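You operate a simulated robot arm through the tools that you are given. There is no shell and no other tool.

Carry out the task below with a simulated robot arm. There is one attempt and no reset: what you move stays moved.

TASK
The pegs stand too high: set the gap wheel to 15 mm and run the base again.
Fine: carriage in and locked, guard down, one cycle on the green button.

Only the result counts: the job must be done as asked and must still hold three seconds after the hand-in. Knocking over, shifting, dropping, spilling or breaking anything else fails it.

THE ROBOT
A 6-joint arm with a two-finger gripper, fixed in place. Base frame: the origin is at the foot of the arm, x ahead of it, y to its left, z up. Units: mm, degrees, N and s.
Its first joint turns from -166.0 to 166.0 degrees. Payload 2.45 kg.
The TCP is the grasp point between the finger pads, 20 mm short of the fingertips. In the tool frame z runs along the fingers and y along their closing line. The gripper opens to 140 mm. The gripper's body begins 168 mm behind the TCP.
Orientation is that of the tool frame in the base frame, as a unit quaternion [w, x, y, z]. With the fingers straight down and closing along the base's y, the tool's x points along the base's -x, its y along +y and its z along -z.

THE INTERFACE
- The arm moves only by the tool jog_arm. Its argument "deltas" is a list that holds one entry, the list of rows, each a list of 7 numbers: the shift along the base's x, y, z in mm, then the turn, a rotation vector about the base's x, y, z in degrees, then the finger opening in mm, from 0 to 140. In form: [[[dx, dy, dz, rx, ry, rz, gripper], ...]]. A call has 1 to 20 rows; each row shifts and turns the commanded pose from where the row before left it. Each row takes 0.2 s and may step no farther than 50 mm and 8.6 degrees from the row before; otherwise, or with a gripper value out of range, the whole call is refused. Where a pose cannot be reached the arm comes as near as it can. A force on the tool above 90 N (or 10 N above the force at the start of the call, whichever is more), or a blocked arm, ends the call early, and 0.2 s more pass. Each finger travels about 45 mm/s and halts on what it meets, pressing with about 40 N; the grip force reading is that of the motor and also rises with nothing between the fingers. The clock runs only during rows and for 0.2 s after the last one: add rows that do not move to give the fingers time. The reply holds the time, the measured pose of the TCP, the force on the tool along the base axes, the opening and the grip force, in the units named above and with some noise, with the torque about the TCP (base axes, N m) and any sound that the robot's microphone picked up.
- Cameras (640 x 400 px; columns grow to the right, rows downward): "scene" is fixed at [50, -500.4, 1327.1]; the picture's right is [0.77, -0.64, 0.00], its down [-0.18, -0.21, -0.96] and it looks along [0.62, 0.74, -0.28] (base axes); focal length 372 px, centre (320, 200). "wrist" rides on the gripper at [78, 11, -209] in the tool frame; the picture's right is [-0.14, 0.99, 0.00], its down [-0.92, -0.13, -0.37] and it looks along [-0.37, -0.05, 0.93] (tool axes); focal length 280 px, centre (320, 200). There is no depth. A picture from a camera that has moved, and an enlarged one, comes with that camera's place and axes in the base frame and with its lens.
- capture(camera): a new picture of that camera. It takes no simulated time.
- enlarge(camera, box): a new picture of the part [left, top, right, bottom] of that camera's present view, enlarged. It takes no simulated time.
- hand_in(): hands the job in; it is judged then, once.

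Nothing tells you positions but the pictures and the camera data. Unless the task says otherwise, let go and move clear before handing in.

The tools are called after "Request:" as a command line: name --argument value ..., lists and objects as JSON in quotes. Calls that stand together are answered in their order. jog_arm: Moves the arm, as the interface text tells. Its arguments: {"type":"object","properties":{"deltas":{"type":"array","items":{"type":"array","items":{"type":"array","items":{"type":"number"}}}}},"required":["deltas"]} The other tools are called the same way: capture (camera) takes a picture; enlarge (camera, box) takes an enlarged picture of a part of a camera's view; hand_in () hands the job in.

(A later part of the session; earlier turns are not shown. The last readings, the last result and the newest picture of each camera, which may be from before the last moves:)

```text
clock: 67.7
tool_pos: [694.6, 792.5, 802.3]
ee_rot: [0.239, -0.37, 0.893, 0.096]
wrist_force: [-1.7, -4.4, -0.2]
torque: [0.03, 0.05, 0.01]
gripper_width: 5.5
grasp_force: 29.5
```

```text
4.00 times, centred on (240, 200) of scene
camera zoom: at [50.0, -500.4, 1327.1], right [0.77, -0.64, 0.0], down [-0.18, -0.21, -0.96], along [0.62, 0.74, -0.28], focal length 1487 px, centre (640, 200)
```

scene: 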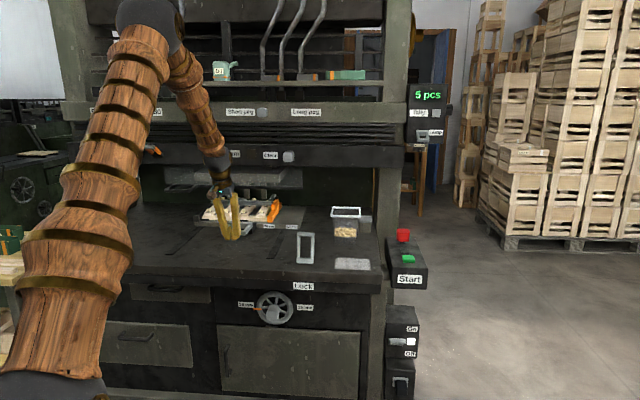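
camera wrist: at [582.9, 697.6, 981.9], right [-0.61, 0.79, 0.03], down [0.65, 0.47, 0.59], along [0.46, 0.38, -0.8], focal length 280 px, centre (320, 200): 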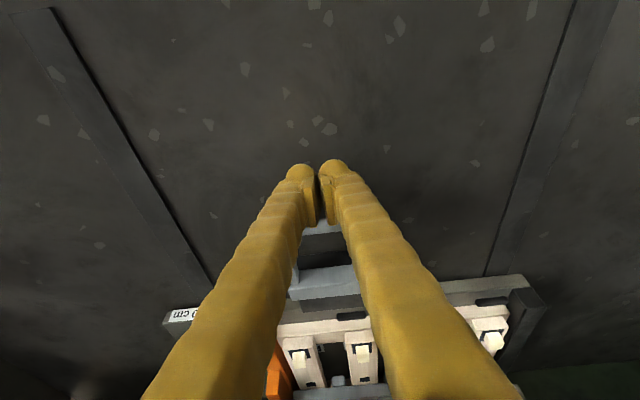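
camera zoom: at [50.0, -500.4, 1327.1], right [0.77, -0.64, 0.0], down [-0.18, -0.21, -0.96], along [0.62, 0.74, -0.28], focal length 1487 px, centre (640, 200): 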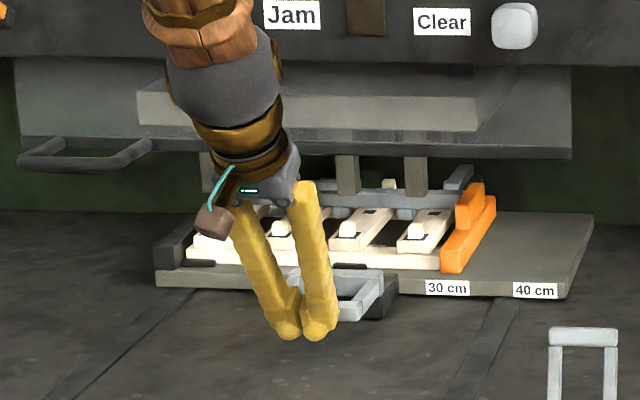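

Request:
jog_arm --deltas '[[[3, 3, 0, 0, 0, 0, 0], [3, 3, 0, 0, 0, 0, 0], [0, 0, 0, 0, 0, 0, 0]]]'

Request:
enlarge --camera "scene" --box '[160, 150, 320, 250]'

Request:
capture --camera "wrist"

```text
clock: 68.5
tool_pos: [701.5, 798.7, 802.4]
ee_rot: [0.239, -0.369, 0.893, 0.095]
wrist_force: [-0.6, 0.7, 0.1]
torque: [-0.01, -0.01, -0.03]
gripper_width: 0.0
grasp_force: 29.2
```

```text
4.00 times, centred on (240, 200) of scene
camera zoom: at [50.0, -500.4, 1327.1], right [0.77, -0.64, 0.0], down [-0.18, -0.21, -0.96], along [0.62, 0.74, -0.28], focal length 1487 px, centre (640, 200)
```

zoom: 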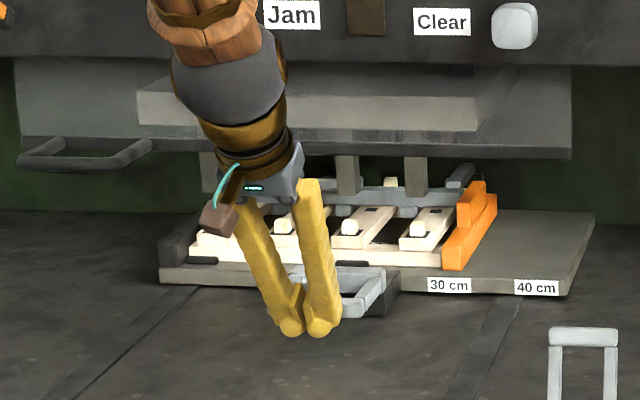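

```text
taken
camera wrist: at [571.4, 685.4, 944.1], right [-0.61, 0.79, 0.06], down [0.52, 0.35, 0.78], along [0.59, 0.51, -0.63], focal length 280 px, centre (320, 200)
```

wrist: 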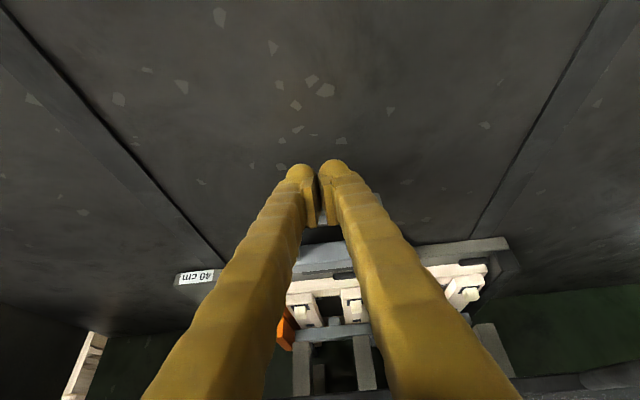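

Request:
jog_arm --deltas '[[[5, 5, 0, 0, 0, 0, 0], [5, 5, 0, 0, 0, 0, 0], [5, 5, 0, 0, 0, 0, 0], [0, 0, 0, 0, 0, 0, 0]]]'

Request:
enlarge --camera "scene" --box '[160, 150, 320, 250]'

```text
clock: 69.0
tool_pos: [705.6, 801.2, 798.7]
ee_rot: [0.234, -0.371, 0.894, 0.093]
wrist_force: [-10.2, -8.3, 0.1]
torque: [0.01, -0.03, 0.05]
gripper_width: 6.0
grasp_force: 29.8
stopped in row 2: the force on the tool passed its limit at 112 N (the readings are from after the stop); the commanded pose is now the measured one
```

```text
4.00 times, centred on (240, 200) of scene
camera zoom: at [50.0, -500.4, 1327.1], right [0.77, -0.64, 0.0], down [-0.18, -0.21, -0.96], along [0.62, 0.74, -0.28], focal length 1487 px, centre (640, 200)
```

zoom: 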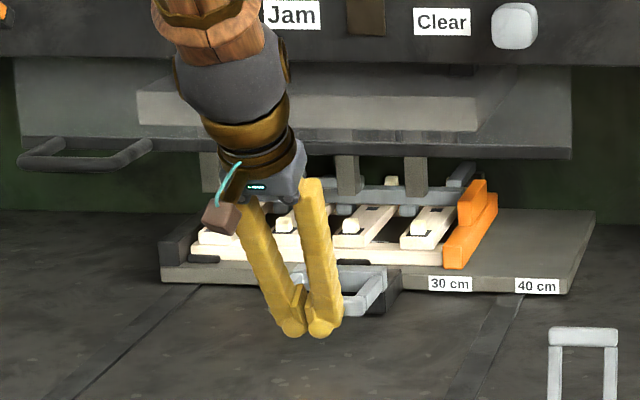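

The carriage met a firm stop (112 N) with its pegs under the ram pins, so it looks fully in. I'll back the fingers off, lift, and look at the carriage and lock from above.

Request:
jog_arm --deltas '[[[-10, -10, 0, 0, 0, 0, 0], [-20, -20, 0, 0, 0, 0, 0], [-30, -30, 10, 0, 0, 0, 0], [-30, -30, 20, -3.5, 3.5, 0, 0], [-30, -30, 25, -3.5, 3.5, 0, 0], [-25, -25, 30, -3.5, 3.5, 0, 0], [-20, -20, 35, -3.5, 3.5, 0, 0], [0, 0, 35, -3.5, 3.5, 0, 0], [0, 0, 35, -3.5, 3.5, 0, 0], [0, 0, 0, 0, 0, 0, 0]]]'

Request:
capture --camera "wrist"

Request:
enlarge --camera "scene" --box '[160, 150, 320, 250]'

Request:
enlarge --camera "scene" --box '[240, 200, 400, 300]'

```text
clock: 71.2
tool_pos: [541.0, 637.4, 988.1]
ee_rot: [-0.004, -0.383, 0.924, -0.006]
wrist_force: [0.2, 0.7, -0.7]
torque: [0.0, -0.01, 0.01]
gripper_width: 0.1
grasp_force: 29.2
```

```text
taken
camera wrist: at [478.9, 592.3, 1198.0], right [-0.6, 0.8, -0.01], down [0.74, 0.57, 0.36], along [0.29, 0.21, -0.93], focal length 280 px, centre (320, 200)
```

wrist: 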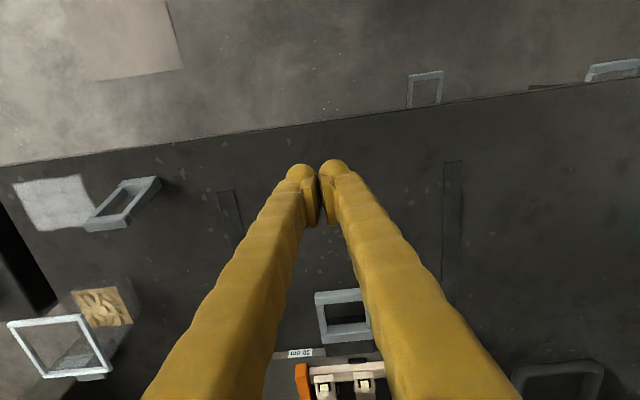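

```text
4.00 times, centred on (240, 200) of scene
camera zoom: at [50.0, -500.4, 1327.1], right [0.77, -0.64, 0.0], down [-0.18, -0.21, -0.96], along [0.62, 0.74, -0.28], focal length 1487 px, centre (640, 200)
```

zoom: 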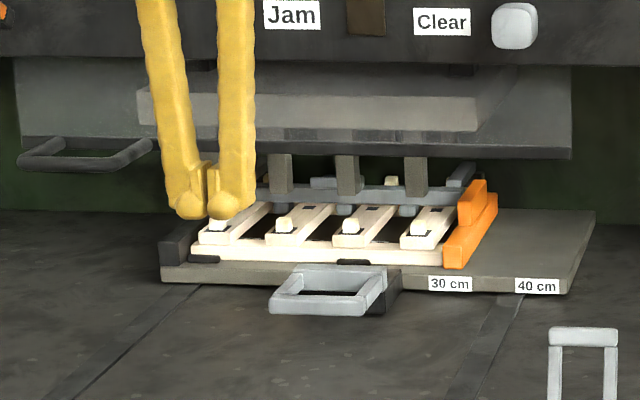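

```text
4.00 times, centred on (320, 250) of scene
camera zoom: at [50.0, -500.4, 1327.1], right [0.77, -0.64, 0.0], down [-0.18, -0.21, -0.96], along [0.62, 0.74, -0.28], focal length 1487 px, centre (320, 0)
```

zoom: 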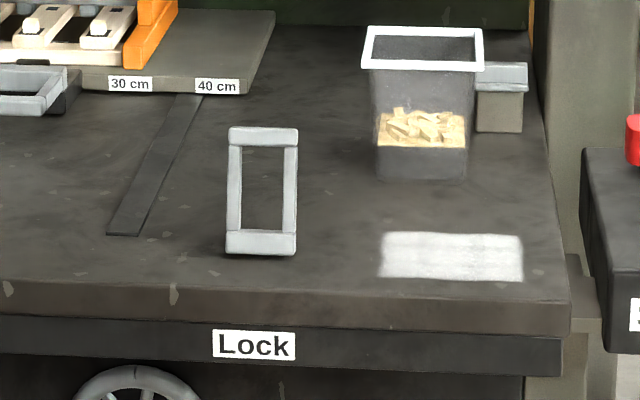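

The carriage is in at its stop. Now I'll move right to look closely at the lock lever.

Request:
jog_arm --deltas '[[[15, -35.5, -7.5, 0, 0, 0, 0], [15, -35.5, -7.5, 0, 0, 0, 0], [15, -35.5, -7.5, 0, 0, 0, 0], [15, -35.5, -7.5, 0, 0, 0, 0], [15, -35.5, -7.5, 0, 0, 0, 0], [0, 0, 0, 0, 0, 0, 0]]]'

Request:
capture --camera "wrist"

Request:
enlarge --camera "wrist" --box '[140, 120, 340, 245]'

```text
clock: 72.6
tool_pos: [616.3, 460.0, 953.4]
ee_rot: [-0.002, -0.383, 0.924, -0.005]
wrist_force: [-0.4, 0.2, 0.3]
torque: [-0.02, -0.03, -0.01]
gripper_width: 0.1
grasp_force: 29.1
```

```text
taken
camera wrist: at [553.9, 415.0, 1161.4], right [-0.6, 0.8, -0.01], down [0.74, 0.57, 0.36], along [0.29, 0.21, -0.93], focal length 280 px, centre (320, 200)
```

wrist: 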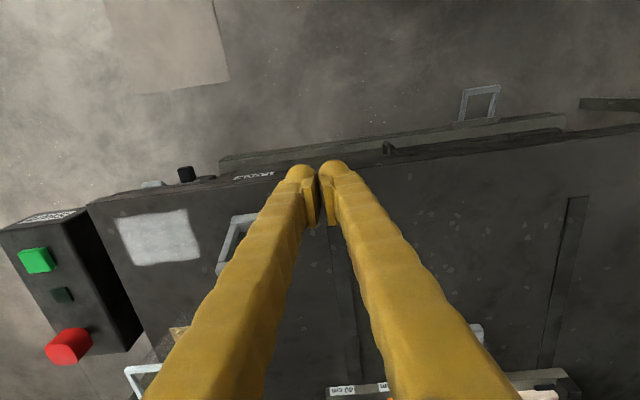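

```text
3.20 times, centred on (240, 182) of wrist
camera zoom: at [553.9, 415.0, 1161.4], right [-0.6, 0.8, -0.01], down [0.74, 0.57, 0.36], along [0.29, 0.21, -0.93], focal length 897 px, centre (576, 256)
```

zoom: 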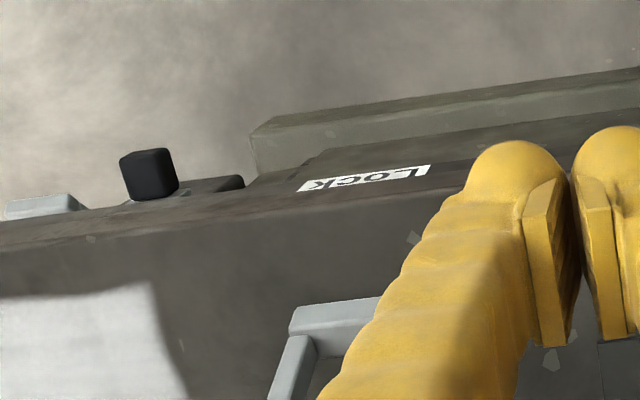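

Request:
jog_arm --deltas '[[[-23, 23, -10, 0, 0, 0, 0], [-23, 23, -10, 0, 0, 0, 0], [-23, 23, -10, 0, 0, 0, 0], [0, 0, 0, 0, 0, 0, 0]]]'

Request:
enlarge --camera "wrist" --box '[80, 130, 280, 255]'

```text
clock: 73.6
tool_pos: [547.3, 529.9, 923.1]
ee_rot: [-0.003, -0.384, 0.923, -0.005]
wrist_force: [-0.2, -0.2, -0.1]
torque: [0.02, -0.02, -0.03]
gripper_width: 0.0
grasp_force: 29.2
```

```text
3.20 times, centred on (180, 192) of wrist
camera zoom: at [485.3, 484.7, 1132.7], right [-0.6, 0.8, -0.01], down [0.74, 0.57, 0.36], along [0.29, 0.21, -0.93], focal length 897 px, centre (768, 224)
```

zoom: 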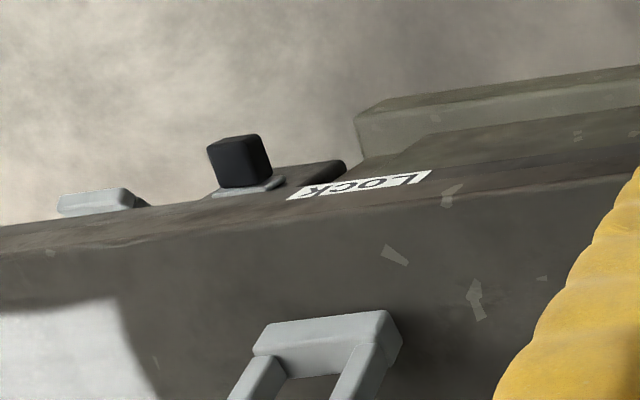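

Request:
capture --camera "wrist"

Request:
enlarge --camera "wrist" --box '[60, 200, 260, 325]'

```text
taken
camera wrist: at [485.3, 484.7, 1132.7], right [-0.6, 0.8, -0.01], down [0.74, 0.57, 0.36], along [0.29, 0.21, -0.93], focal length 280 px, centre (320, 200)
```

wrist: 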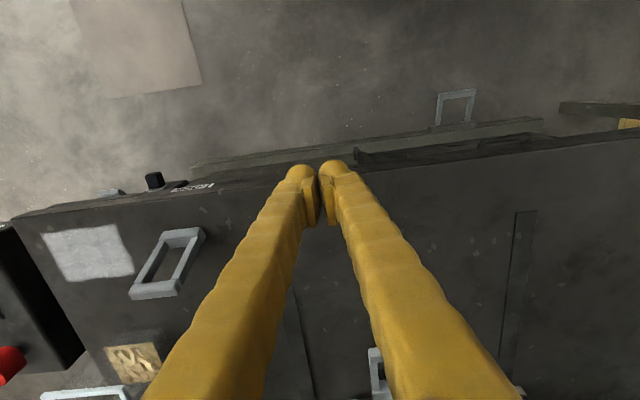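

```text
3.20 times, centred on (160, 262) of wrist
camera zoom: at [485.3, 484.7, 1132.7], right [-0.6, 0.8, -0.01], down [0.74, 0.57, 0.36], along [0.29, 0.21, -0.93], focal length 897 px, centre (832, 0)
```

zoom: 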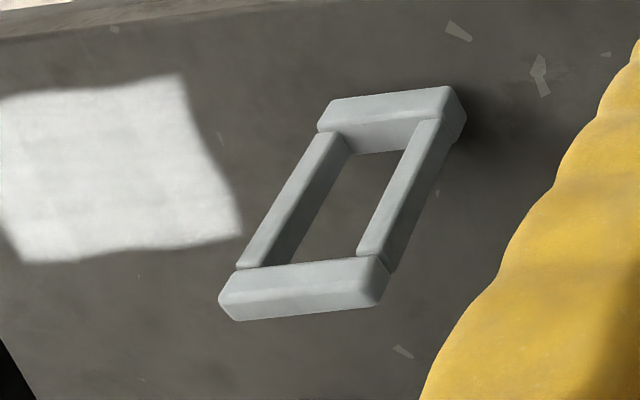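

The lock lever is a loop frame hinged at its foot (n ≈ 857, z ≈ 760), its top bar at n ≈ 884, u ≈ 231, z ≈ 857, leaning away. I'll turn the fingers to straddle its top bar front-to-back, staying above first.

Request:
jog_arm --deltas '[[[21.9, -6.2, 3.4, 0, 0, -8.2, 10], [21.9, -6.2, 3.4, 0, 0, -8.2, 30], [21.9, -6.2, 3.4, 0, 0, -8.2, 60], [21.9, -6.2, 3.4, 0, 0, -8.2, 60], [21.9, -6.2, 3.4, 0, 0, -8.2, 60], [21.9, -6.2, 3.4, 0, 0, -8.2, 60], [21.9, -6.2, 3.4, 0, 0, -8.2, 60], [21.9, -6.2, 3.4, 0, 0, -8.2, 60], [21.9, -6.2, 3.4, 0, 0, -8.2, 60], [21.9, -6.2, 3.4, 0, 0, -8.2, 60], [21.9, -6.2, 3.4, 0, 0, -8.0, 60], [0, 0, 0, 0, 0, 0, 60]]]'

Request:
capture --camera "wrist"

Request:
enlarge --camera "scene" --box '[240, 180, 400, 280]'

```text
clock: 76.2
tool_pos: [787.0, 459.9, 960.7]
ee_rot: [-0.006, 0.383, 0.924, -0.001]
wrist_force: [0.2, 0.1, -1.0]
torque: [0.0, -0.02, -0.01]
gripper_width: 60.2
grasp_force: 0.0
```

```text
taken
camera wrist: at [742.1, 523.0, 1168.4], right [0.8, 0.6, -0.01], down [0.56, -0.74, 0.36], along [0.21, -0.29, -0.93], focal length 280 px, centre (320, 200)
```

wrist: 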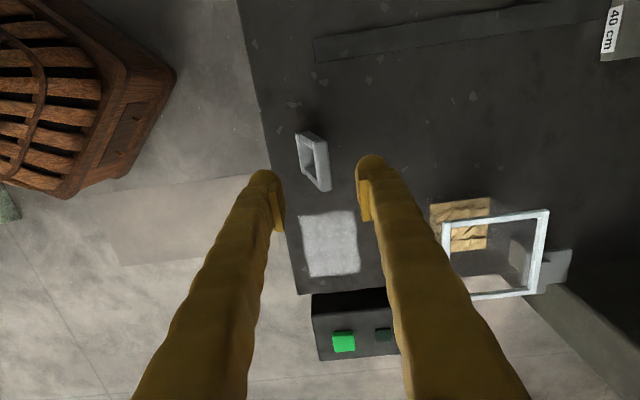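

```text
4.00 times, centred on (320, 230) of scene
camera zoom: at [50.0, -500.4, 1327.1], right [0.77, -0.64, 0.0], down [-0.18, -0.21, -0.96], along [0.62, 0.74, -0.28], focal length 1487 px, centre (320, 80)
```

zoom: 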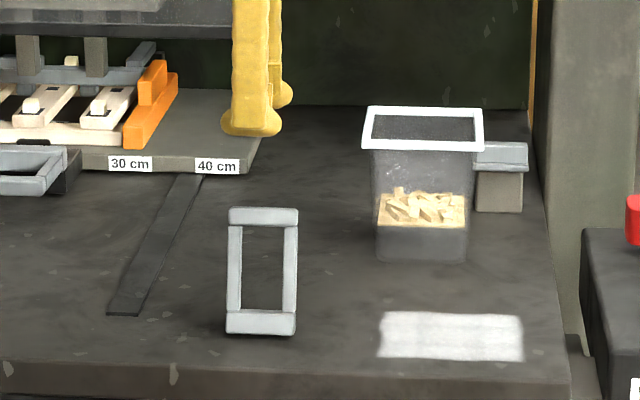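

Aligned above the top bar. I'll lower so the open fingers straddle it without gripping.

Request:
jog_arm --deltas '[[[0, 0, -33, 0, 0, 0, 60], [0, 0, -33, 0, 0, 0, 60], [0, 0, -33, 0, 0, 0, 60], [0, 0, 0, 0, 0, 0, 60]]]'

Request:
capture --camera "wrist"

Request:
enlarge --camera "scene" --box '[240, 180, 400, 280]'

```text
clock: 77.2
tool_pos: [787.9, 460.1, 859.5]
ee_rot: [-0.005, 0.382, 0.924, -0.001]
wrist_force: [-0.6, -0.3, 0.1]
torque: [0.0, 0.02, 0.0]
gripper_width: 60.2
grasp_force: 0.1
```

```text
taken
camera wrist: at [742.6, 522.6, 1068.8], right [0.8, 0.6, -0.01], down [0.57, -0.74, 0.36], along [0.21, -0.29, -0.93], focal length 280 px, centre (320, 200)
```

wrist: 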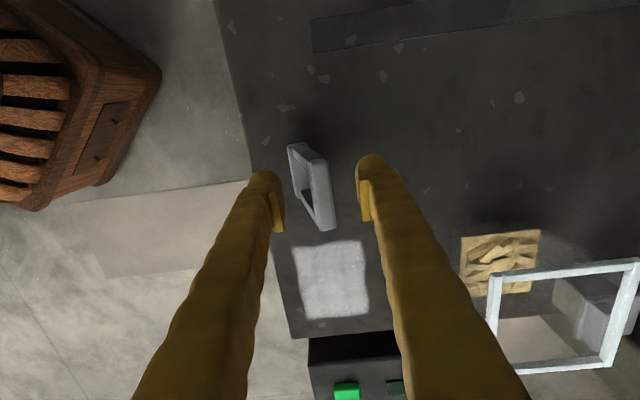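

```text
4.00 times, centred on (320, 230) of scene
camera zoom: at [50.0, -500.4, 1327.1], right [0.77, -0.64, 0.0], down [-0.18, -0.21, -0.96], along [0.62, 0.74, -0.28], focal length 1487 px, centre (320, 80)
```

zoom: 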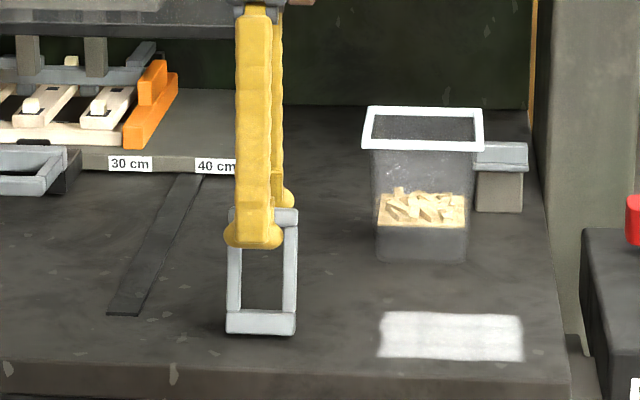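

Request:
enlarge --camera "wrist" --box '[220, 110, 420, 260]'

```text
2.67 times, centred on (320, 185) of wrist
camera zoom: at [742.6, 522.6, 1068.8], right [0.8, 0.6, -0.01], down [0.57, -0.74, 0.36], along [0.21, -0.29, -0.93], focal length 748 px, centre (320, 240)
```

zoom: 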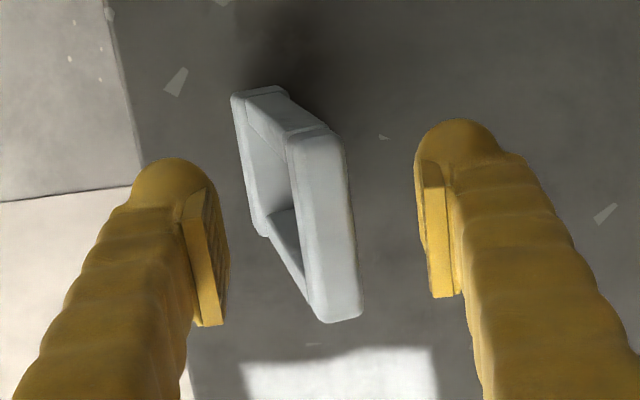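

Now I'll narrow to a loose fit and try a small pull toward the front, watching force and motion.

Request:
jog_arm --deltas '[[[0, 0, 0, 0, 0, 0, 40], [0, 0, 0, 0, 0, 0, 36], [0, 0, 0, 0, 0, 0, 36], [-3, -3, 0, 0, 0, 0, 36], [-3, -3, 0, 0, 0, 0, 36], [-3, -3, 0, 0, 0, 0, 36], [0, 0, 0, 0, 0, 0, 36]]]'

Request:
enlarge --camera "wrist" --box '[220, 110, 420, 260]'

Request:
enlarge --camera "scene" --box '[240, 180, 400, 280]'

```text
clock: 78.8
tool_pos: [778.9, 452.2, 862.2]
ee_rot: [-0.005, 0.382, 0.924, -0.002]
wrist_force: [3.4, 2.5, 2.0]
torque: [0.07, 0.01, -0.07]
gripper_width: 38.7
grasp_force: 2.4
```

```text
2.67 times, centred on (320, 185) of wrist
camera zoom: at [733.4, 514.4, 1070.5], right [0.8, 0.6, -0.01], down [0.57, -0.74, 0.36], along [0.21, -0.29, -0.93], focal length 748 px, centre (320, 240)
```

zoom: 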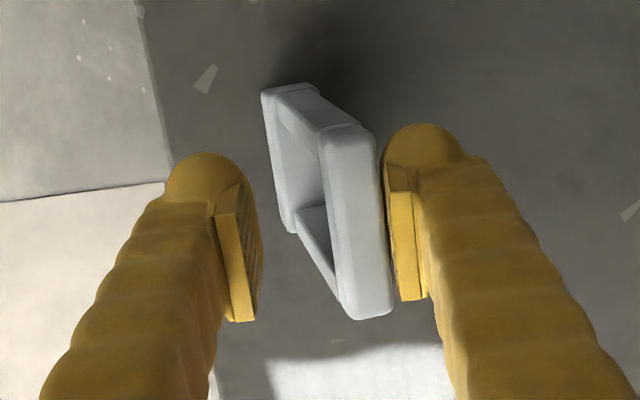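

```text
4.00 times, centred on (320, 230) of scene
camera zoom: at [50.0, -500.4, 1327.1], right [0.77, -0.64, 0.0], down [-0.18, -0.21, -0.96], along [0.62, 0.74, -0.28], focal length 1487 px, centre (320, 80)
```

zoom: 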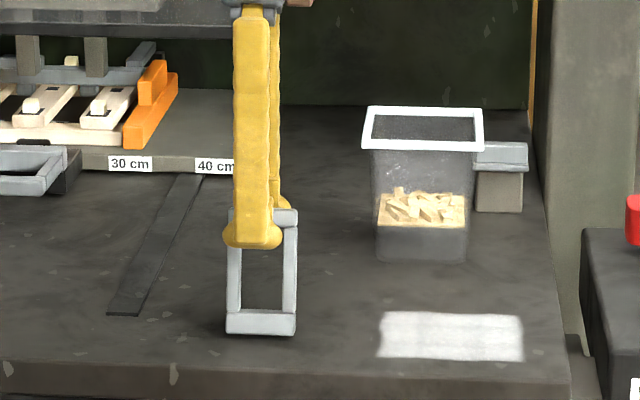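

Request:
jog_arm --deltas '[[[-3, -3, 0, 0, 0, 0, 36], [-3, -3, 0, 0, 0, 0, 36], [0, 0, 0, 0, 0, 0, 36]]]'

Request:
enlarge --camera "wrist" --box '[220, 110, 420, 260]'

Request:
enlarge --camera "scene" --box '[240, 180, 400, 280]'

```text
clock: 79.6
tool_pos: [773.9, 447.3, 861.2]
ee_rot: [-0.005, 0.382, 0.924, -0.002]
wrist_force: [1.9, 1.4, 1.4]
torque: [0.04, -0.06, 0.0]
gripper_width: 37.8
grasp_force: 1.5
```

```text
2.67 times, centred on (320, 185) of wrist
camera zoom: at [727.8, 509.0, 1070.2], right [0.8, 0.6, -0.01], down [0.57, -0.74, 0.36], along [0.21, -0.29, -0.93], focal length 748 px, centre (320, 240)
```

zoom: 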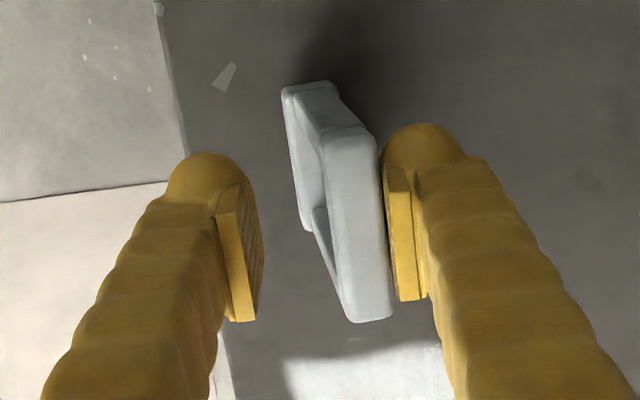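

```text
4.00 times, centred on (320, 230) of scene
camera zoom: at [50.0, -500.4, 1327.1], right [0.77, -0.64, 0.0], down [-0.18, -0.21, -0.96], along [0.62, 0.74, -0.28], focal length 1487 px, centre (320, 80)
```

zoom: 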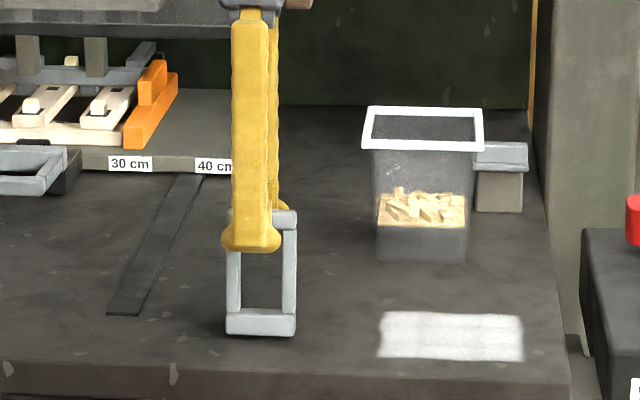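

The lever follows toward the front with only a couple of newtons, so that is its way. I'll lead it along its arc.

Request:
jog_arm --deltas '[[[-5.6, -5.6, 1, 0, 0, 0, 36], [-5.6, -5.6, 1, 0, 0, 0, 36], [-5.6, -5.6, 0, 0, 0, 0, 36], [-5.6, -5.6, -1, 0, 0, 0, 36], [0, 0, 0, 0, 0, 0, 36]]]'

Request:
enlarge --camera "wrist" --box '[220, 110, 420, 260]'

Request:
enlarge --camera "scene" --box '[240, 180, 400, 280]'

```text
clock: 80.8
tool_pos: [750.9, 424.3, 861.2]
ee_rot: [-0.006, 0.382, 0.924, -0.001]
wrist_force: [1.8, 3.3, 1.7]
torque: [0.04, -0.06, 0.03]
gripper_width: 38.1
grasp_force: 1.8
```

```text
2.67 times, centred on (320, 185) of wrist
camera zoom: at [706.0, 486.9, 1071.1], right [0.8, 0.6, -0.01], down [0.57, -0.74, 0.36], along [0.21, -0.29, -0.93], focal length 748 px, centre (320, 240)
```

zoom: 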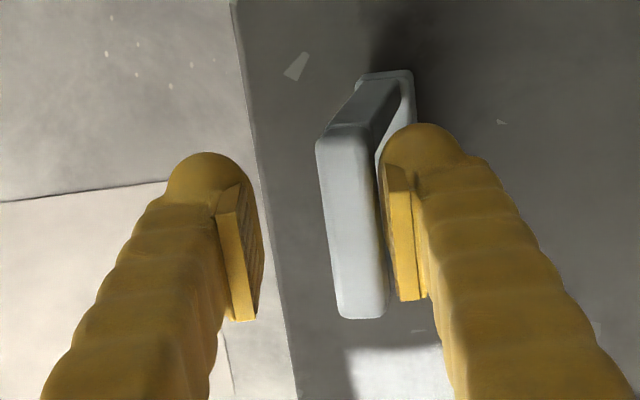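

```text
4.00 times, centred on (320, 230) of scene
camera zoom: at [50.0, -500.4, 1327.1], right [0.77, -0.64, 0.0], down [-0.18, -0.21, -0.96], along [0.62, 0.74, -0.28], focal length 1487 px, centre (320, 80)
```

zoom: 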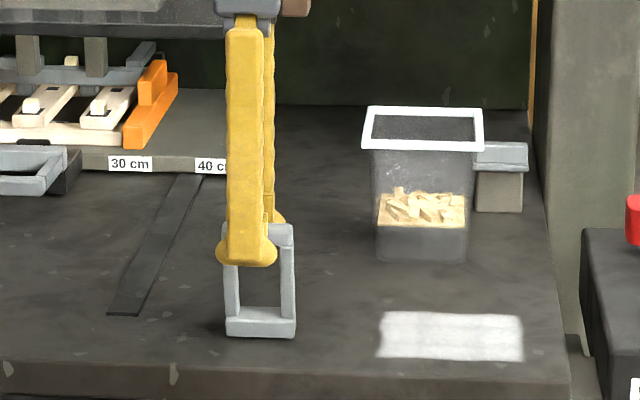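

Request:
jog_arm --deltas '[[[-5.6, -5.6, -1.5, 0, 0, 0, 36], [-5.6, -5.6, -2, 0, 0, 0, 36], [-5.3, -5.3, -2.5, 0, 0, 0, 36], [-5.3, -5.3, -3.5, 0, 0, 0, 36], [0, 0, 0, 0, 0, 0, 36]]]'

Request:
enlarge --camera "wrist" --box '[220, 110, 420, 260]'

Request:
enlarge --camera "scene" --box '[240, 180, 400, 280]'

```text
clock: 82.0
tool_pos: [728.3, 401.9, 852.7]
ee_rot: [-0.006, 0.382, 0.924, -0.002]
wrist_force: [2.4, 3.5, 1.4]
torque: [0.07, -0.02, 0.0]
gripper_width: 38.5
grasp_force: 1.5
```

```text
2.67 times, centred on (320, 185) of wrist
camera zoom: at [683.4, 464.8, 1061.8], right [0.8, 0.6, -0.01], down [0.57, -0.74, 0.36], along [0.21, -0.29, -0.93], focal length 748 px, centre (320, 240)
```

zoom: 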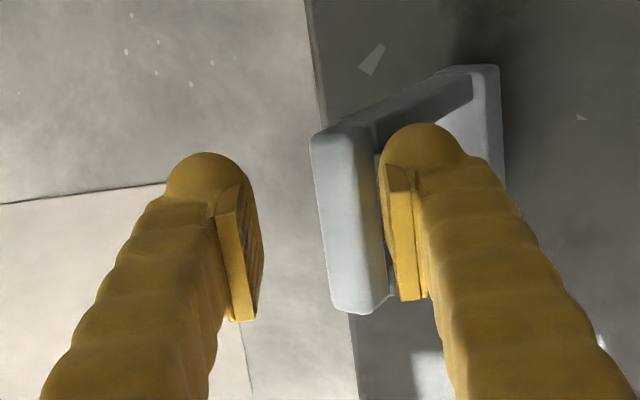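

```text
4.00 times, centred on (320, 230) of scene
camera zoom: at [50.0, -500.4, 1327.1], right [0.77, -0.64, 0.0], down [-0.18, -0.21, -0.96], along [0.62, 0.74, -0.28], focal length 1487 px, centre (320, 80)
```

zoom: 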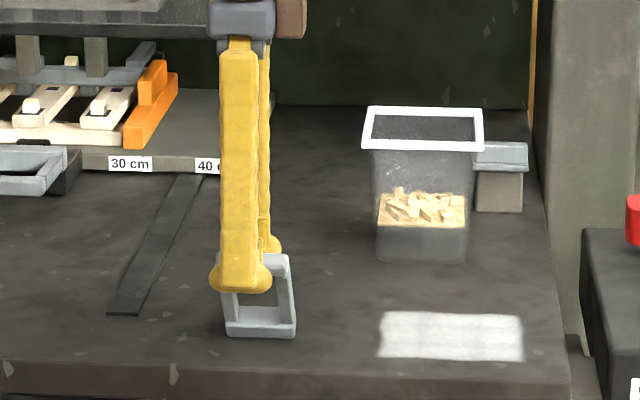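

Request:
jog_arm --deltas '[[[-4.5, -4.5, 1, 0, 0, 0, 36], [-4.5, -4.5, -4, 0, 0, 0, 36], [-4, -4, -5, 0, 0, 0, 36], [-4, -4, -6, 0, 0, 0, 36], [0, 0, 0, 0, 0, 0, 36]]]'

Request:
enlarge --camera "wrist" --box '[220, 110, 420, 260]'

Request:
enlarge --camera "scene" --box '[240, 180, 400, 280]'

```text
clock: 83.2
tool_pos: [713.2, 385.9, 839.4]
ee_rot: [-0.004, 0.383, 0.924, -0.001]
wrist_force: [29.9, 14.1, 40.1]
torque: [1.39, -1.0, -0.67]
gripper_width: 58.5
grasp_force: 17.6
```

```text
2.67 times, centred on (320, 185) of wrist
camera zoom: at [667.0, 447.2, 1048.7], right [0.8, 0.6, 0.0], down [0.56, -0.74, 0.36], along [0.22, -0.29, -0.93], focal length 748 px, centre (320, 240)
```

zoom: 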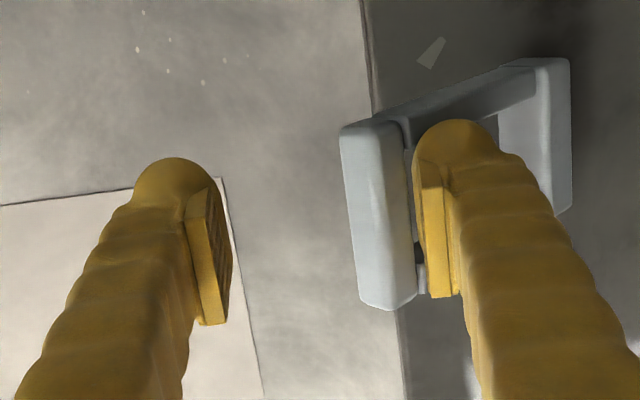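

```text
4.00 times, centred on (320, 230) of scene
camera zoom: at [50.0, -500.4, 1327.1], right [0.77, -0.64, 0.0], down [-0.18, -0.21, -0.96], along [0.62, 0.74, -0.28], focal length 1487 px, centre (320, 80)
```

zoom: 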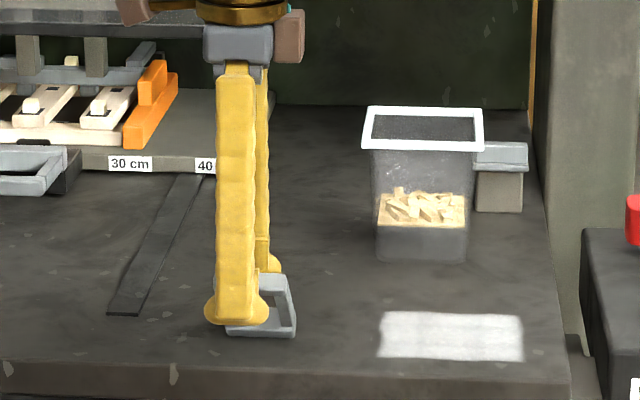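

Resistance rose (about 50 N), so the lever may be at its end. I'll lift the fingers out straight up and look at where it stands.

Request:
jog_arm --deltas '[[[0, 0, 4, 0, 0, 0, 58], [0, 0, 20, 0, 0, 0, 60], [0, 0, 30, 0, 0, 0, 60], [0, 0, 40, 0, 0, 0, 60], [0, 0, 0, 0, 0, 0, 60]]]'

Request:
capture --camera "wrist"

Request:
enlarge --camera "scene" --box '[240, 180, 400, 280]'

```text
clock: 84.4
tool_pos: [712.2, 385.1, 930.6]
ee_rot: [-0.006, 0.382, 0.924, -0.001]
wrist_force: [-0.3, -0.3, 0.1]
torque: [-0.02, 0.0, -0.03]
gripper_width: 60.3
grasp_force: 0.1
```

```text
taken
camera wrist: at [667.3, 447.8, 1140.8], right [0.8, 0.6, -0.01], down [0.57, -0.74, 0.36], along [0.21, -0.29, -0.93], focal length 280 px, centre (320, 200)
```

wrist: 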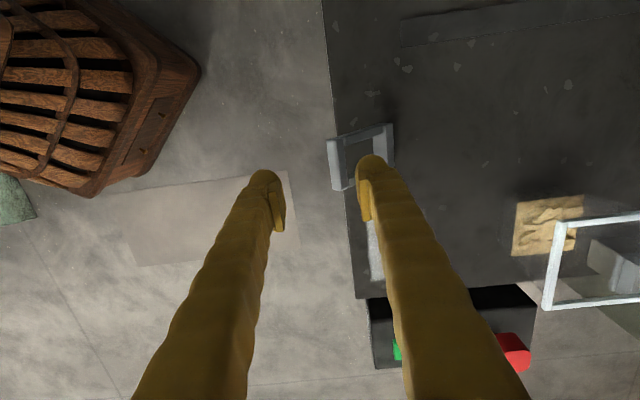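

```text
4.00 times, centred on (320, 230) of scene
camera zoom: at [50.0, -500.4, 1327.1], right [0.77, -0.64, 0.0], down [-0.18, -0.21, -0.96], along [0.62, 0.74, -0.28], focal length 1487 px, centre (320, 80)
```

zoom: 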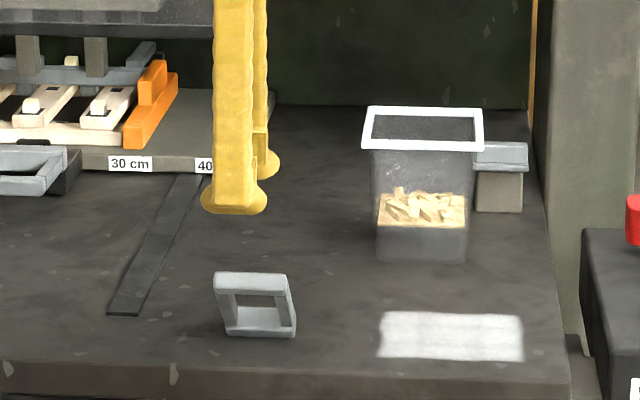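

The lever now leans about 47° to the front. To be sure it is at its end, I'll press lightly on its top bar with closed fingers.

Request:
jog_arm --deltas '[[[8, 8, 0, 0, 0, 0, 30], [0, 0, -15, 0, 0, 0, 0], [0, 0, -25, 0, 0, 0, 0], [0, 0, -20, 0, 0, 0, 0], [0, 0, -5, 0, 0, 0, 0], [0, 0, -5, 0, 0, 0, 0], [0, 0, -5, 0, 0, 0, 0], [0, 0, 0, 0, 0, 0, 0]]]'

Request:
enlarge --camera "scene" --box '[240, 180, 400, 280]'

Request:
enlarge --camera "wrist" --box '[220, 110, 420, 260]'

```text
clock: 86.2
tool_pos: [720.6, 393.1, 859.3]
ee_rot: [-0.006, 0.382, 0.924, -0.001]
wrist_force: [0.1, -0.7, 36.2]
torque: [0.09, -0.28, 0.03]
gripper_width: 0.0
grasp_force: 29.0
```

```text
4.00 times, centred on (320, 230) of scene
camera zoom: at [50.0, -500.4, 1327.1], right [0.77, -0.64, 0.0], down [-0.18, -0.21, -0.96], along [0.62, 0.74, -0.28], focal length 1487 px, centre (320, 80)
```

zoom: 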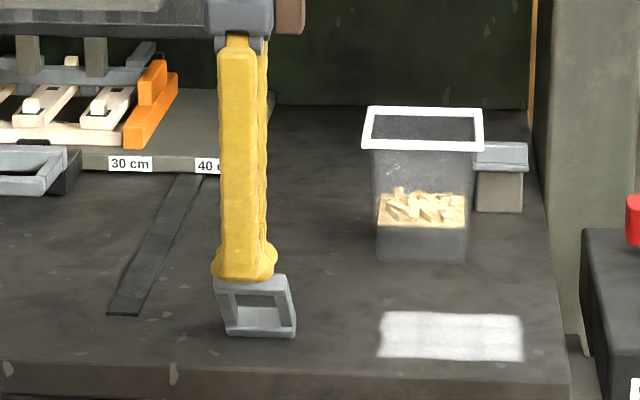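

```text
2.67 times, centred on (320, 185) of wrist
camera zoom: at [674.9, 456.0, 1068.1], right [0.8, 0.6, -0.01], down [0.56, -0.74, 0.36], along [0.21, -0.29, -0.93], focal length 748 px, centre (320, 240)
```

zoom: 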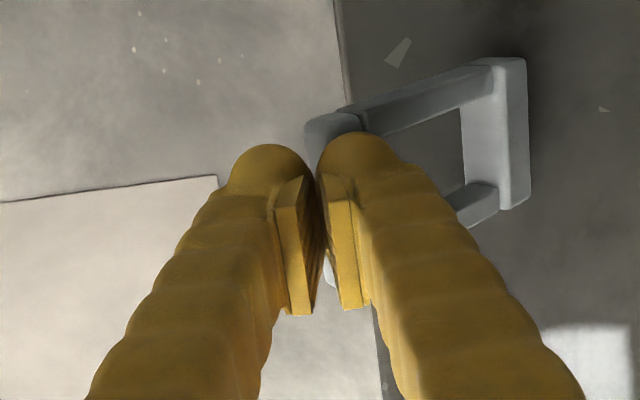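

The lever is at its end stop (36 N did not move it), leaning toward the "Lock" label. Next I'll lift off and move left to view the guard and its handle.

Request:
jog_arm --deltas '[[[0, 0, 10, 0, 0, 0, 0], [0, 0, 40, 0, 0, 0, 0], [-10, -10, 40, 0, 0, 5, 0], [-35, 20, 10, 0, 0, 8.5, 0], [-38, 26, 0, 0, 0, 8.5, 0], [-38, 26, 0, 0, 0, 8.5, 0], [-38, 26, 0, 0, 0, 8.5, 0], [-38, 26, 0, 0, 0, 8.5, 0], [-38, 26, 0, 0, 0, 8.5, 0], [-38, 26, 0, 0, 0, 8.5, 0], [-38, 26, 0, 0, 0, 8.5, 0], [-20, 20, 0, 0, 0, 8.5, 0], [0, 0, 0, 0, 0, 8.5, 0], [0, 0, 0, 0, 0, 0, 0]]]'

Request:
capture --camera "scene"

```text
clock: 89.2
tool_pos: [387.4, 605.1, 956.7]
ee_rot: [-0.002, -0.384, 0.923, -0.005]
wrist_force: [0.0, -0.3, 0.2]
torque: [0.0, -0.03, 0.0]
gripper_width: 0.1
grasp_force: 29.5
```

```text
taken
```

scene: 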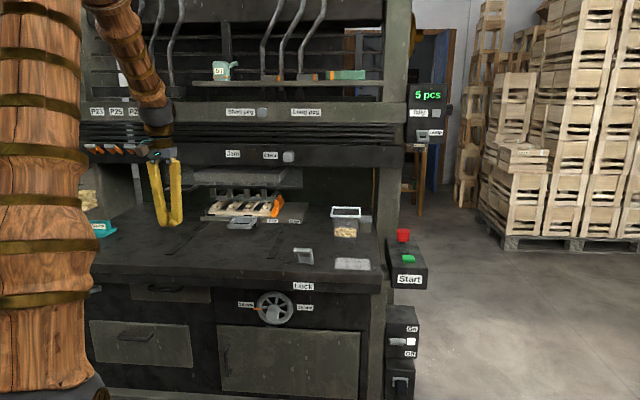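

Request:
jog_arm --deltas '[[[10, 10, 0, 5.3, -5.3, 0, 0], [10, 10, 0, 5.3, -5.3, 0, 0], [10, 10, 0, 5.3, -5.3, 0, 0], [10, 10, 0, 5.3, -5.3, 0, 0], [0, 0, 0, 0, 0, 0, 0]]]'

Request:
capture --camera "wrist"

Request:
enlarge --camera "scene" --box '[150, 140, 310, 240]'

```text
clock: 90.4
tool_pos: [434.9, 641.5, 950.1]
ee_rot: [0.233, -0.367, 0.896, 0.091]
wrist_force: [0.5, 0.5, 0.2]
torque: [0.0, 0.0, 0.0]
gripper_width: 0.0
grasp_force: 29.3
```

```text
taken
camera wrist: at [304.8, 530.5, 1095.0], right [-0.61, 0.79, 0.06], down [0.53, 0.35, 0.77], along [0.59, 0.5, -0.64], focal length 280 px, centre (320, 200)
```

wrist: 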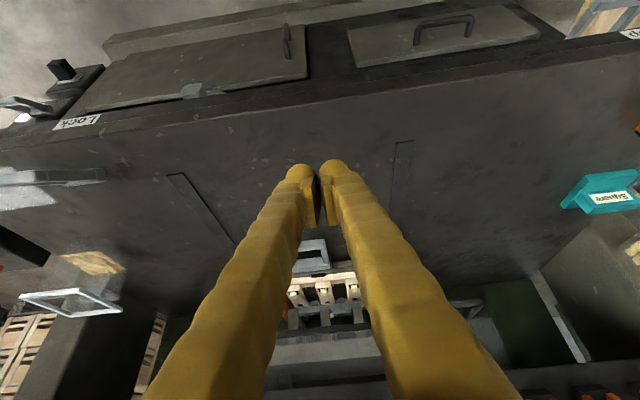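

```text
4.00 times, centred on (230, 190) of scene
camera zoom: at [50.0, -500.4, 1327.1], right [0.77, -0.64, 0.0], down [-0.18, -0.21, -0.96], along [0.62, 0.74, -0.28], focal length 1487 px, centre (680, 240)
```

zoom: 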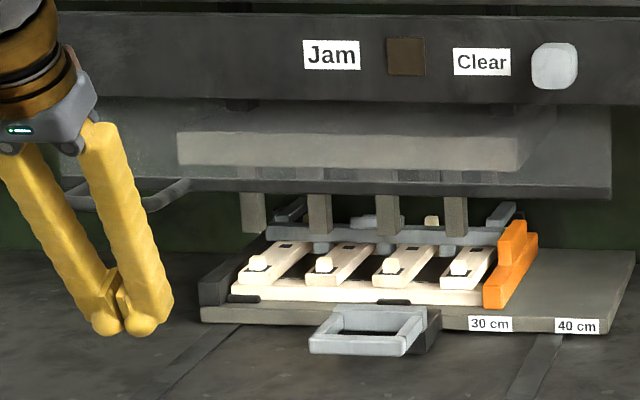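

Request:
jog_arm --deltas '[[[25, -25, 0, 0, 0, 0, 0], [25, -25, 0, 0, 0, 0, 0], [25, -25, 0, 0, 0, 0, 0], [0, 0, 0, 0, 0, 0, 0]]]'

Request:
capture --camera "wrist"

Request:
enlarge --camera "wrist" --box '[430, 230, 630, 355]'

Request:
enlarge --camera "scene" --box '[130, 140, 250, 215]'

```text
clock: 91.4
tool_pos: [502.5, 569.4, 957.9]
ee_rot: [0.236, -0.37, 0.893, 0.094]
wrist_force: [-0.3, -0.3, 0.2]
torque: [0.0, -0.01, -0.05]
gripper_width: 0.0
grasp_force: 29.5
```

```text
taken
camera wrist: at [373.0, 457.6, 1101.1], right [-0.61, 0.79, 0.06], down [0.53, 0.35, 0.77], along [0.59, 0.51, -0.63], focal length 280 px, centre (320, 200)
```

wrist: 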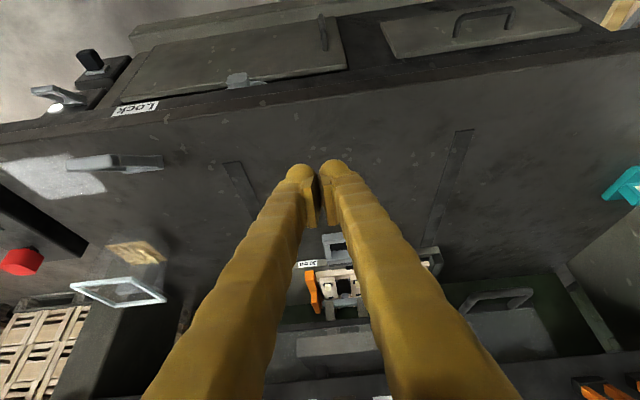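

```text
3.20 times, centred on (530, 292) of wrist
camera zoom: at [373.0, 457.6, 1101.1], right [-0.61, 0.79, 0.06], down [0.53, 0.35, 0.77], along [0.59, 0.51, -0.63], focal length 897 px, centre (-352, -96)
```

zoom: 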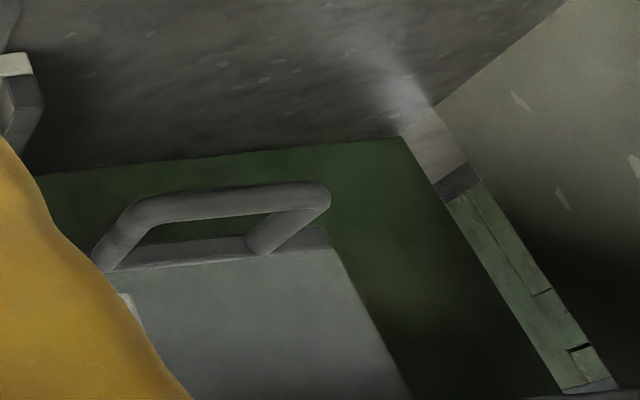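

```text
5.33 times, centred on (190, 178) of scene
camera zoom: at [50.0, -500.4, 1327.1], right [0.77, -0.64, 0.0], down [-0.18, -0.21, -0.96], along [0.62, 0.74, -0.28], focal length 1983 px, centre (1013, 320)
```

zoom: 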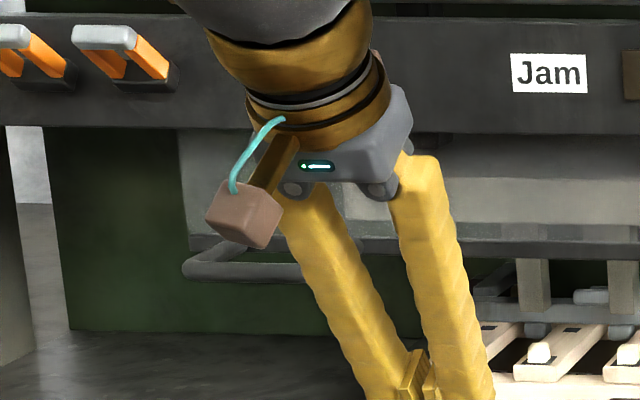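

The guard bar sits low on the left of the press (about u −280…−385, n ≈ 1117, z ≈ 936). I'll approach it in the arm's own plane (heading ≈ 61°) so the wrist stays well-conditioned, starting from a stand-off.

Request:
jog_arm --deltas '[[[-12.2, 36.9, 10.4, 0, 0, 2.9, 0], [-12.2, 36.9, 10.4, 0, 0, 2.9, 0], [-12.2, 36.9, 10.4, 0, 0, 2.9, 0], [-12.2, 36.9, 10.4, 0, 0, 2.9, 0], [-12.2, 36.9, 10.4, 0, 0, 2.9, 0], [-12.2, 36.9, 10.4, 0, 0, 2.8, 0], [0, 0, 0, 0, 0, 0, 0]]]'

Request:
capture --camera "wrist"

Request:
capture --camera "scene"

```text
clock: 93.0
tool_pos: [434.7, 791.3, 1013.1]
ee_rot: [0.217, -0.498, 0.83, 0.126]
wrist_force: [0.0, -0.5, 0.6]
torque: [-0.03, 0.01, 0.02]
gripper_width: 0.0
grasp_force: 29.4
```

```text
taken
camera wrist: at [343.6, 647.1, 1156.9], right [-0.82, 0.57, 0.06], down [0.4, 0.49, 0.77], along [0.41, 0.65, -0.63], focal length 280 px, centre (320, 200)
```

wrist: 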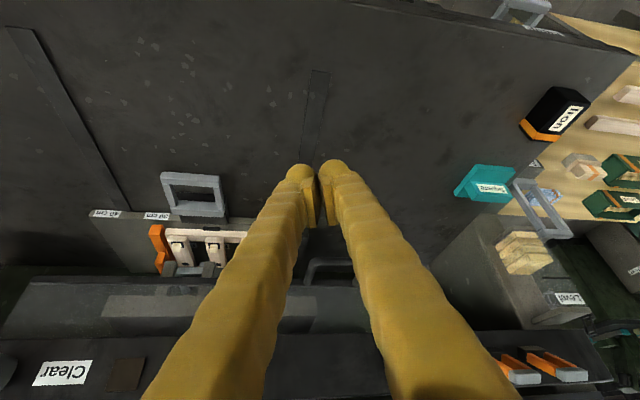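

```text
taken
```

scene: 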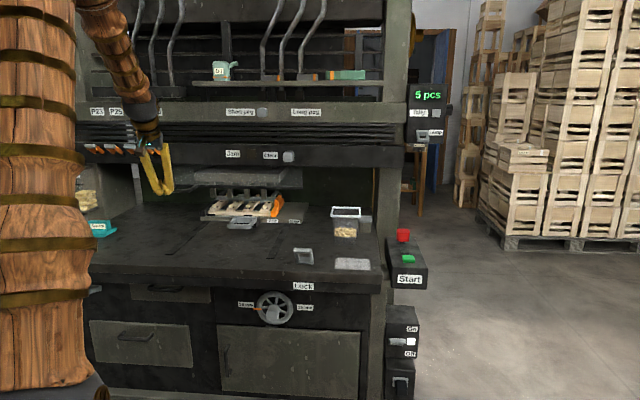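

Request:
enlarge --camera "wrist" --box '[270, 230, 390, 305]'

Request:
enlarge --camera "scene" --box '[120, 130, 280, 230]'

```text
5.33 times, centred on (330, 268) of wrist
camera zoom: at [343.6, 647.1, 1156.9], right [-0.82, 0.57, 0.06], down [0.4, 0.49, 0.77], along [0.41, 0.65, -0.63], focal length 1495 px, centre (267, -160)
```

zoom: 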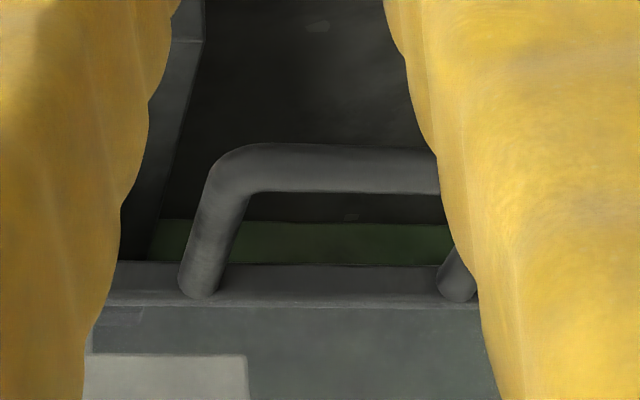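

```text
4.00 times, centred on (200, 180) of scene
camera zoom: at [50.0, -500.4, 1327.1], right [0.77, -0.64, 0.0], down [-0.18, -0.21, -0.96], along [0.62, 0.74, -0.28], focal length 1487 px, centre (800, 280)
```

zoom: 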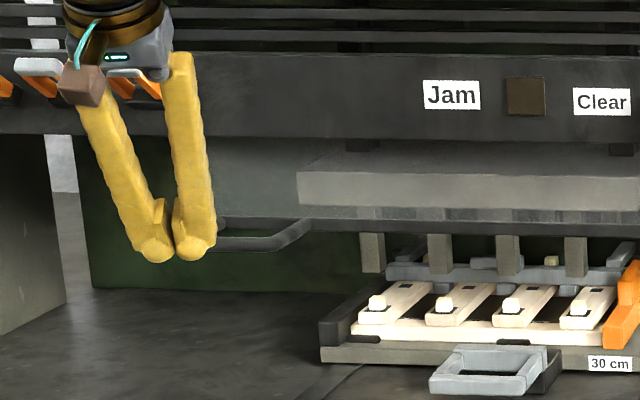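

Two wrist views together give the guard bar at n ≈ 1140, z ≈ 930, centred near u ≈ −338. I'll extend above it while leaning the tool to 65°, fingertips still 20+ mm above the bar.

Request:
jog_arm --deltas '[[[18, 33.2, -3.5, 3.87, -2.1, 0, 0], [18, 33.2, -3.5, 3.87, -2.1, 0, 0], [18, 33.2, -3.5, 3.87, -2.1, 0, 0], [18, 33.2, -3.5, 3.87, -2.1, 0, 0], [18, 33.2, -3.5, 3.87, -2.1, 0, 0], [0, 0, 0, 0, 0, 0, 0]]]'

Request:
capture --camera "wrist"

Request:
enlarge --camera "scene" --box '[120, 130, 280, 230]'

```text
clock: 94.4
tool_pos: [513.3, 943.3, 1005.1]
ee_rot: [0.359, -0.456, 0.785, 0.216]
wrist_force: [1.0, -0.1, 0.0]
torque: [-0.03, 0.01, 0.05]
gripper_width: 0.0
grasp_force: 29.5
out of reach, approached as far as the arm can: row 5
```

```text
taken
camera wrist: at [401.6, 766.6, 1081.4], right [-0.82, 0.56, 0.12], down [0.28, 0.21, 0.94], along [0.5, 0.8, -0.33], focal length 280 px, centre (320, 200)
```

wrist: 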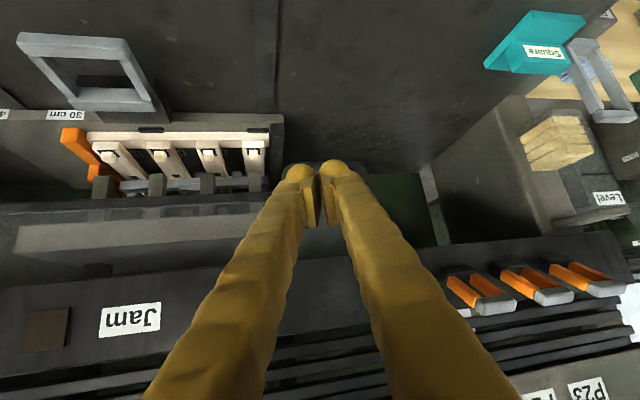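

```text
4.00 times, centred on (200, 180) of scene
camera zoom: at [50.0, -500.4, 1327.1], right [0.77, -0.64, 0.0], down [-0.18, -0.21, -0.96], along [0.62, 0.74, -0.28], focal length 1487 px, centre (800, 280)
```

zoom: 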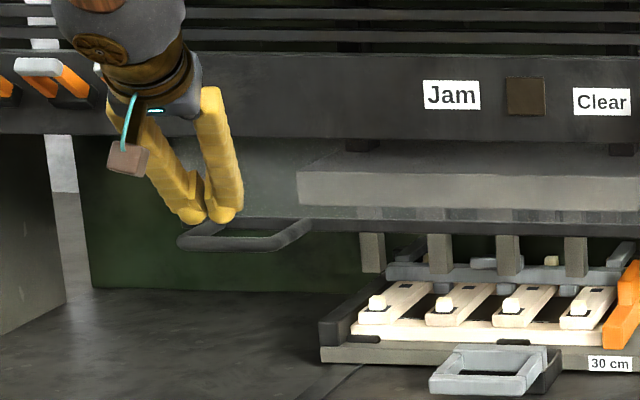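

The arm is near its straight-wrist pose here and hesitated. I'll back off a little, then cross with brisk in-plane steps as worked before.

Request:
jog_arm --deltas '[[[-18, -33.2, 3.5, -3.87, 2.1, 0, 0], [-18, -33.2, 3.5, -3.87, 2.1, 0, 0], [0, 0, 0, 0, 0, 0, 0]]]'

Request:
enlarge --camera "scene" --box '[90, 70, 250, 170]'

```text
clock: 95.2
tool_pos: [496.1, 883.7, 1012.8]
ee_rot: [0.335, -0.53, 0.764, 0.149]
wrist_force: [-1.1, 0.4, 0.4]
torque: [-0.03, -0.21, -0.2]
gripper_width: 0.0
grasp_force: 29.3
out of reach, approached as far as the arm can: row 1
```

```text
4.00 times, centred on (170, 120) of scene
camera zoom: at [50.0, -500.4, 1327.1], right [0.77, -0.64, 0.0], down [-0.18, -0.21, -0.96], along [0.62, 0.74, -0.28], focal length 1487 px, centre (920, 520)
```

zoom: 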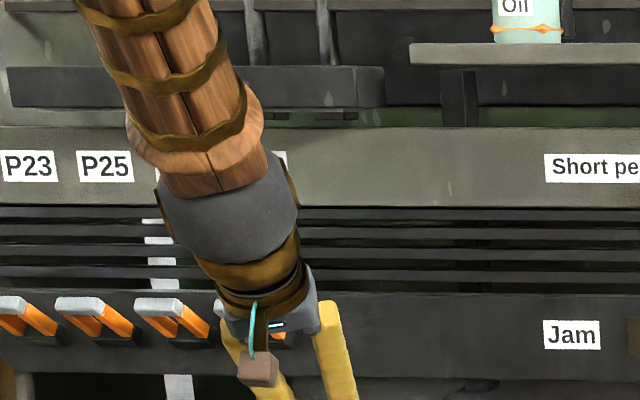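

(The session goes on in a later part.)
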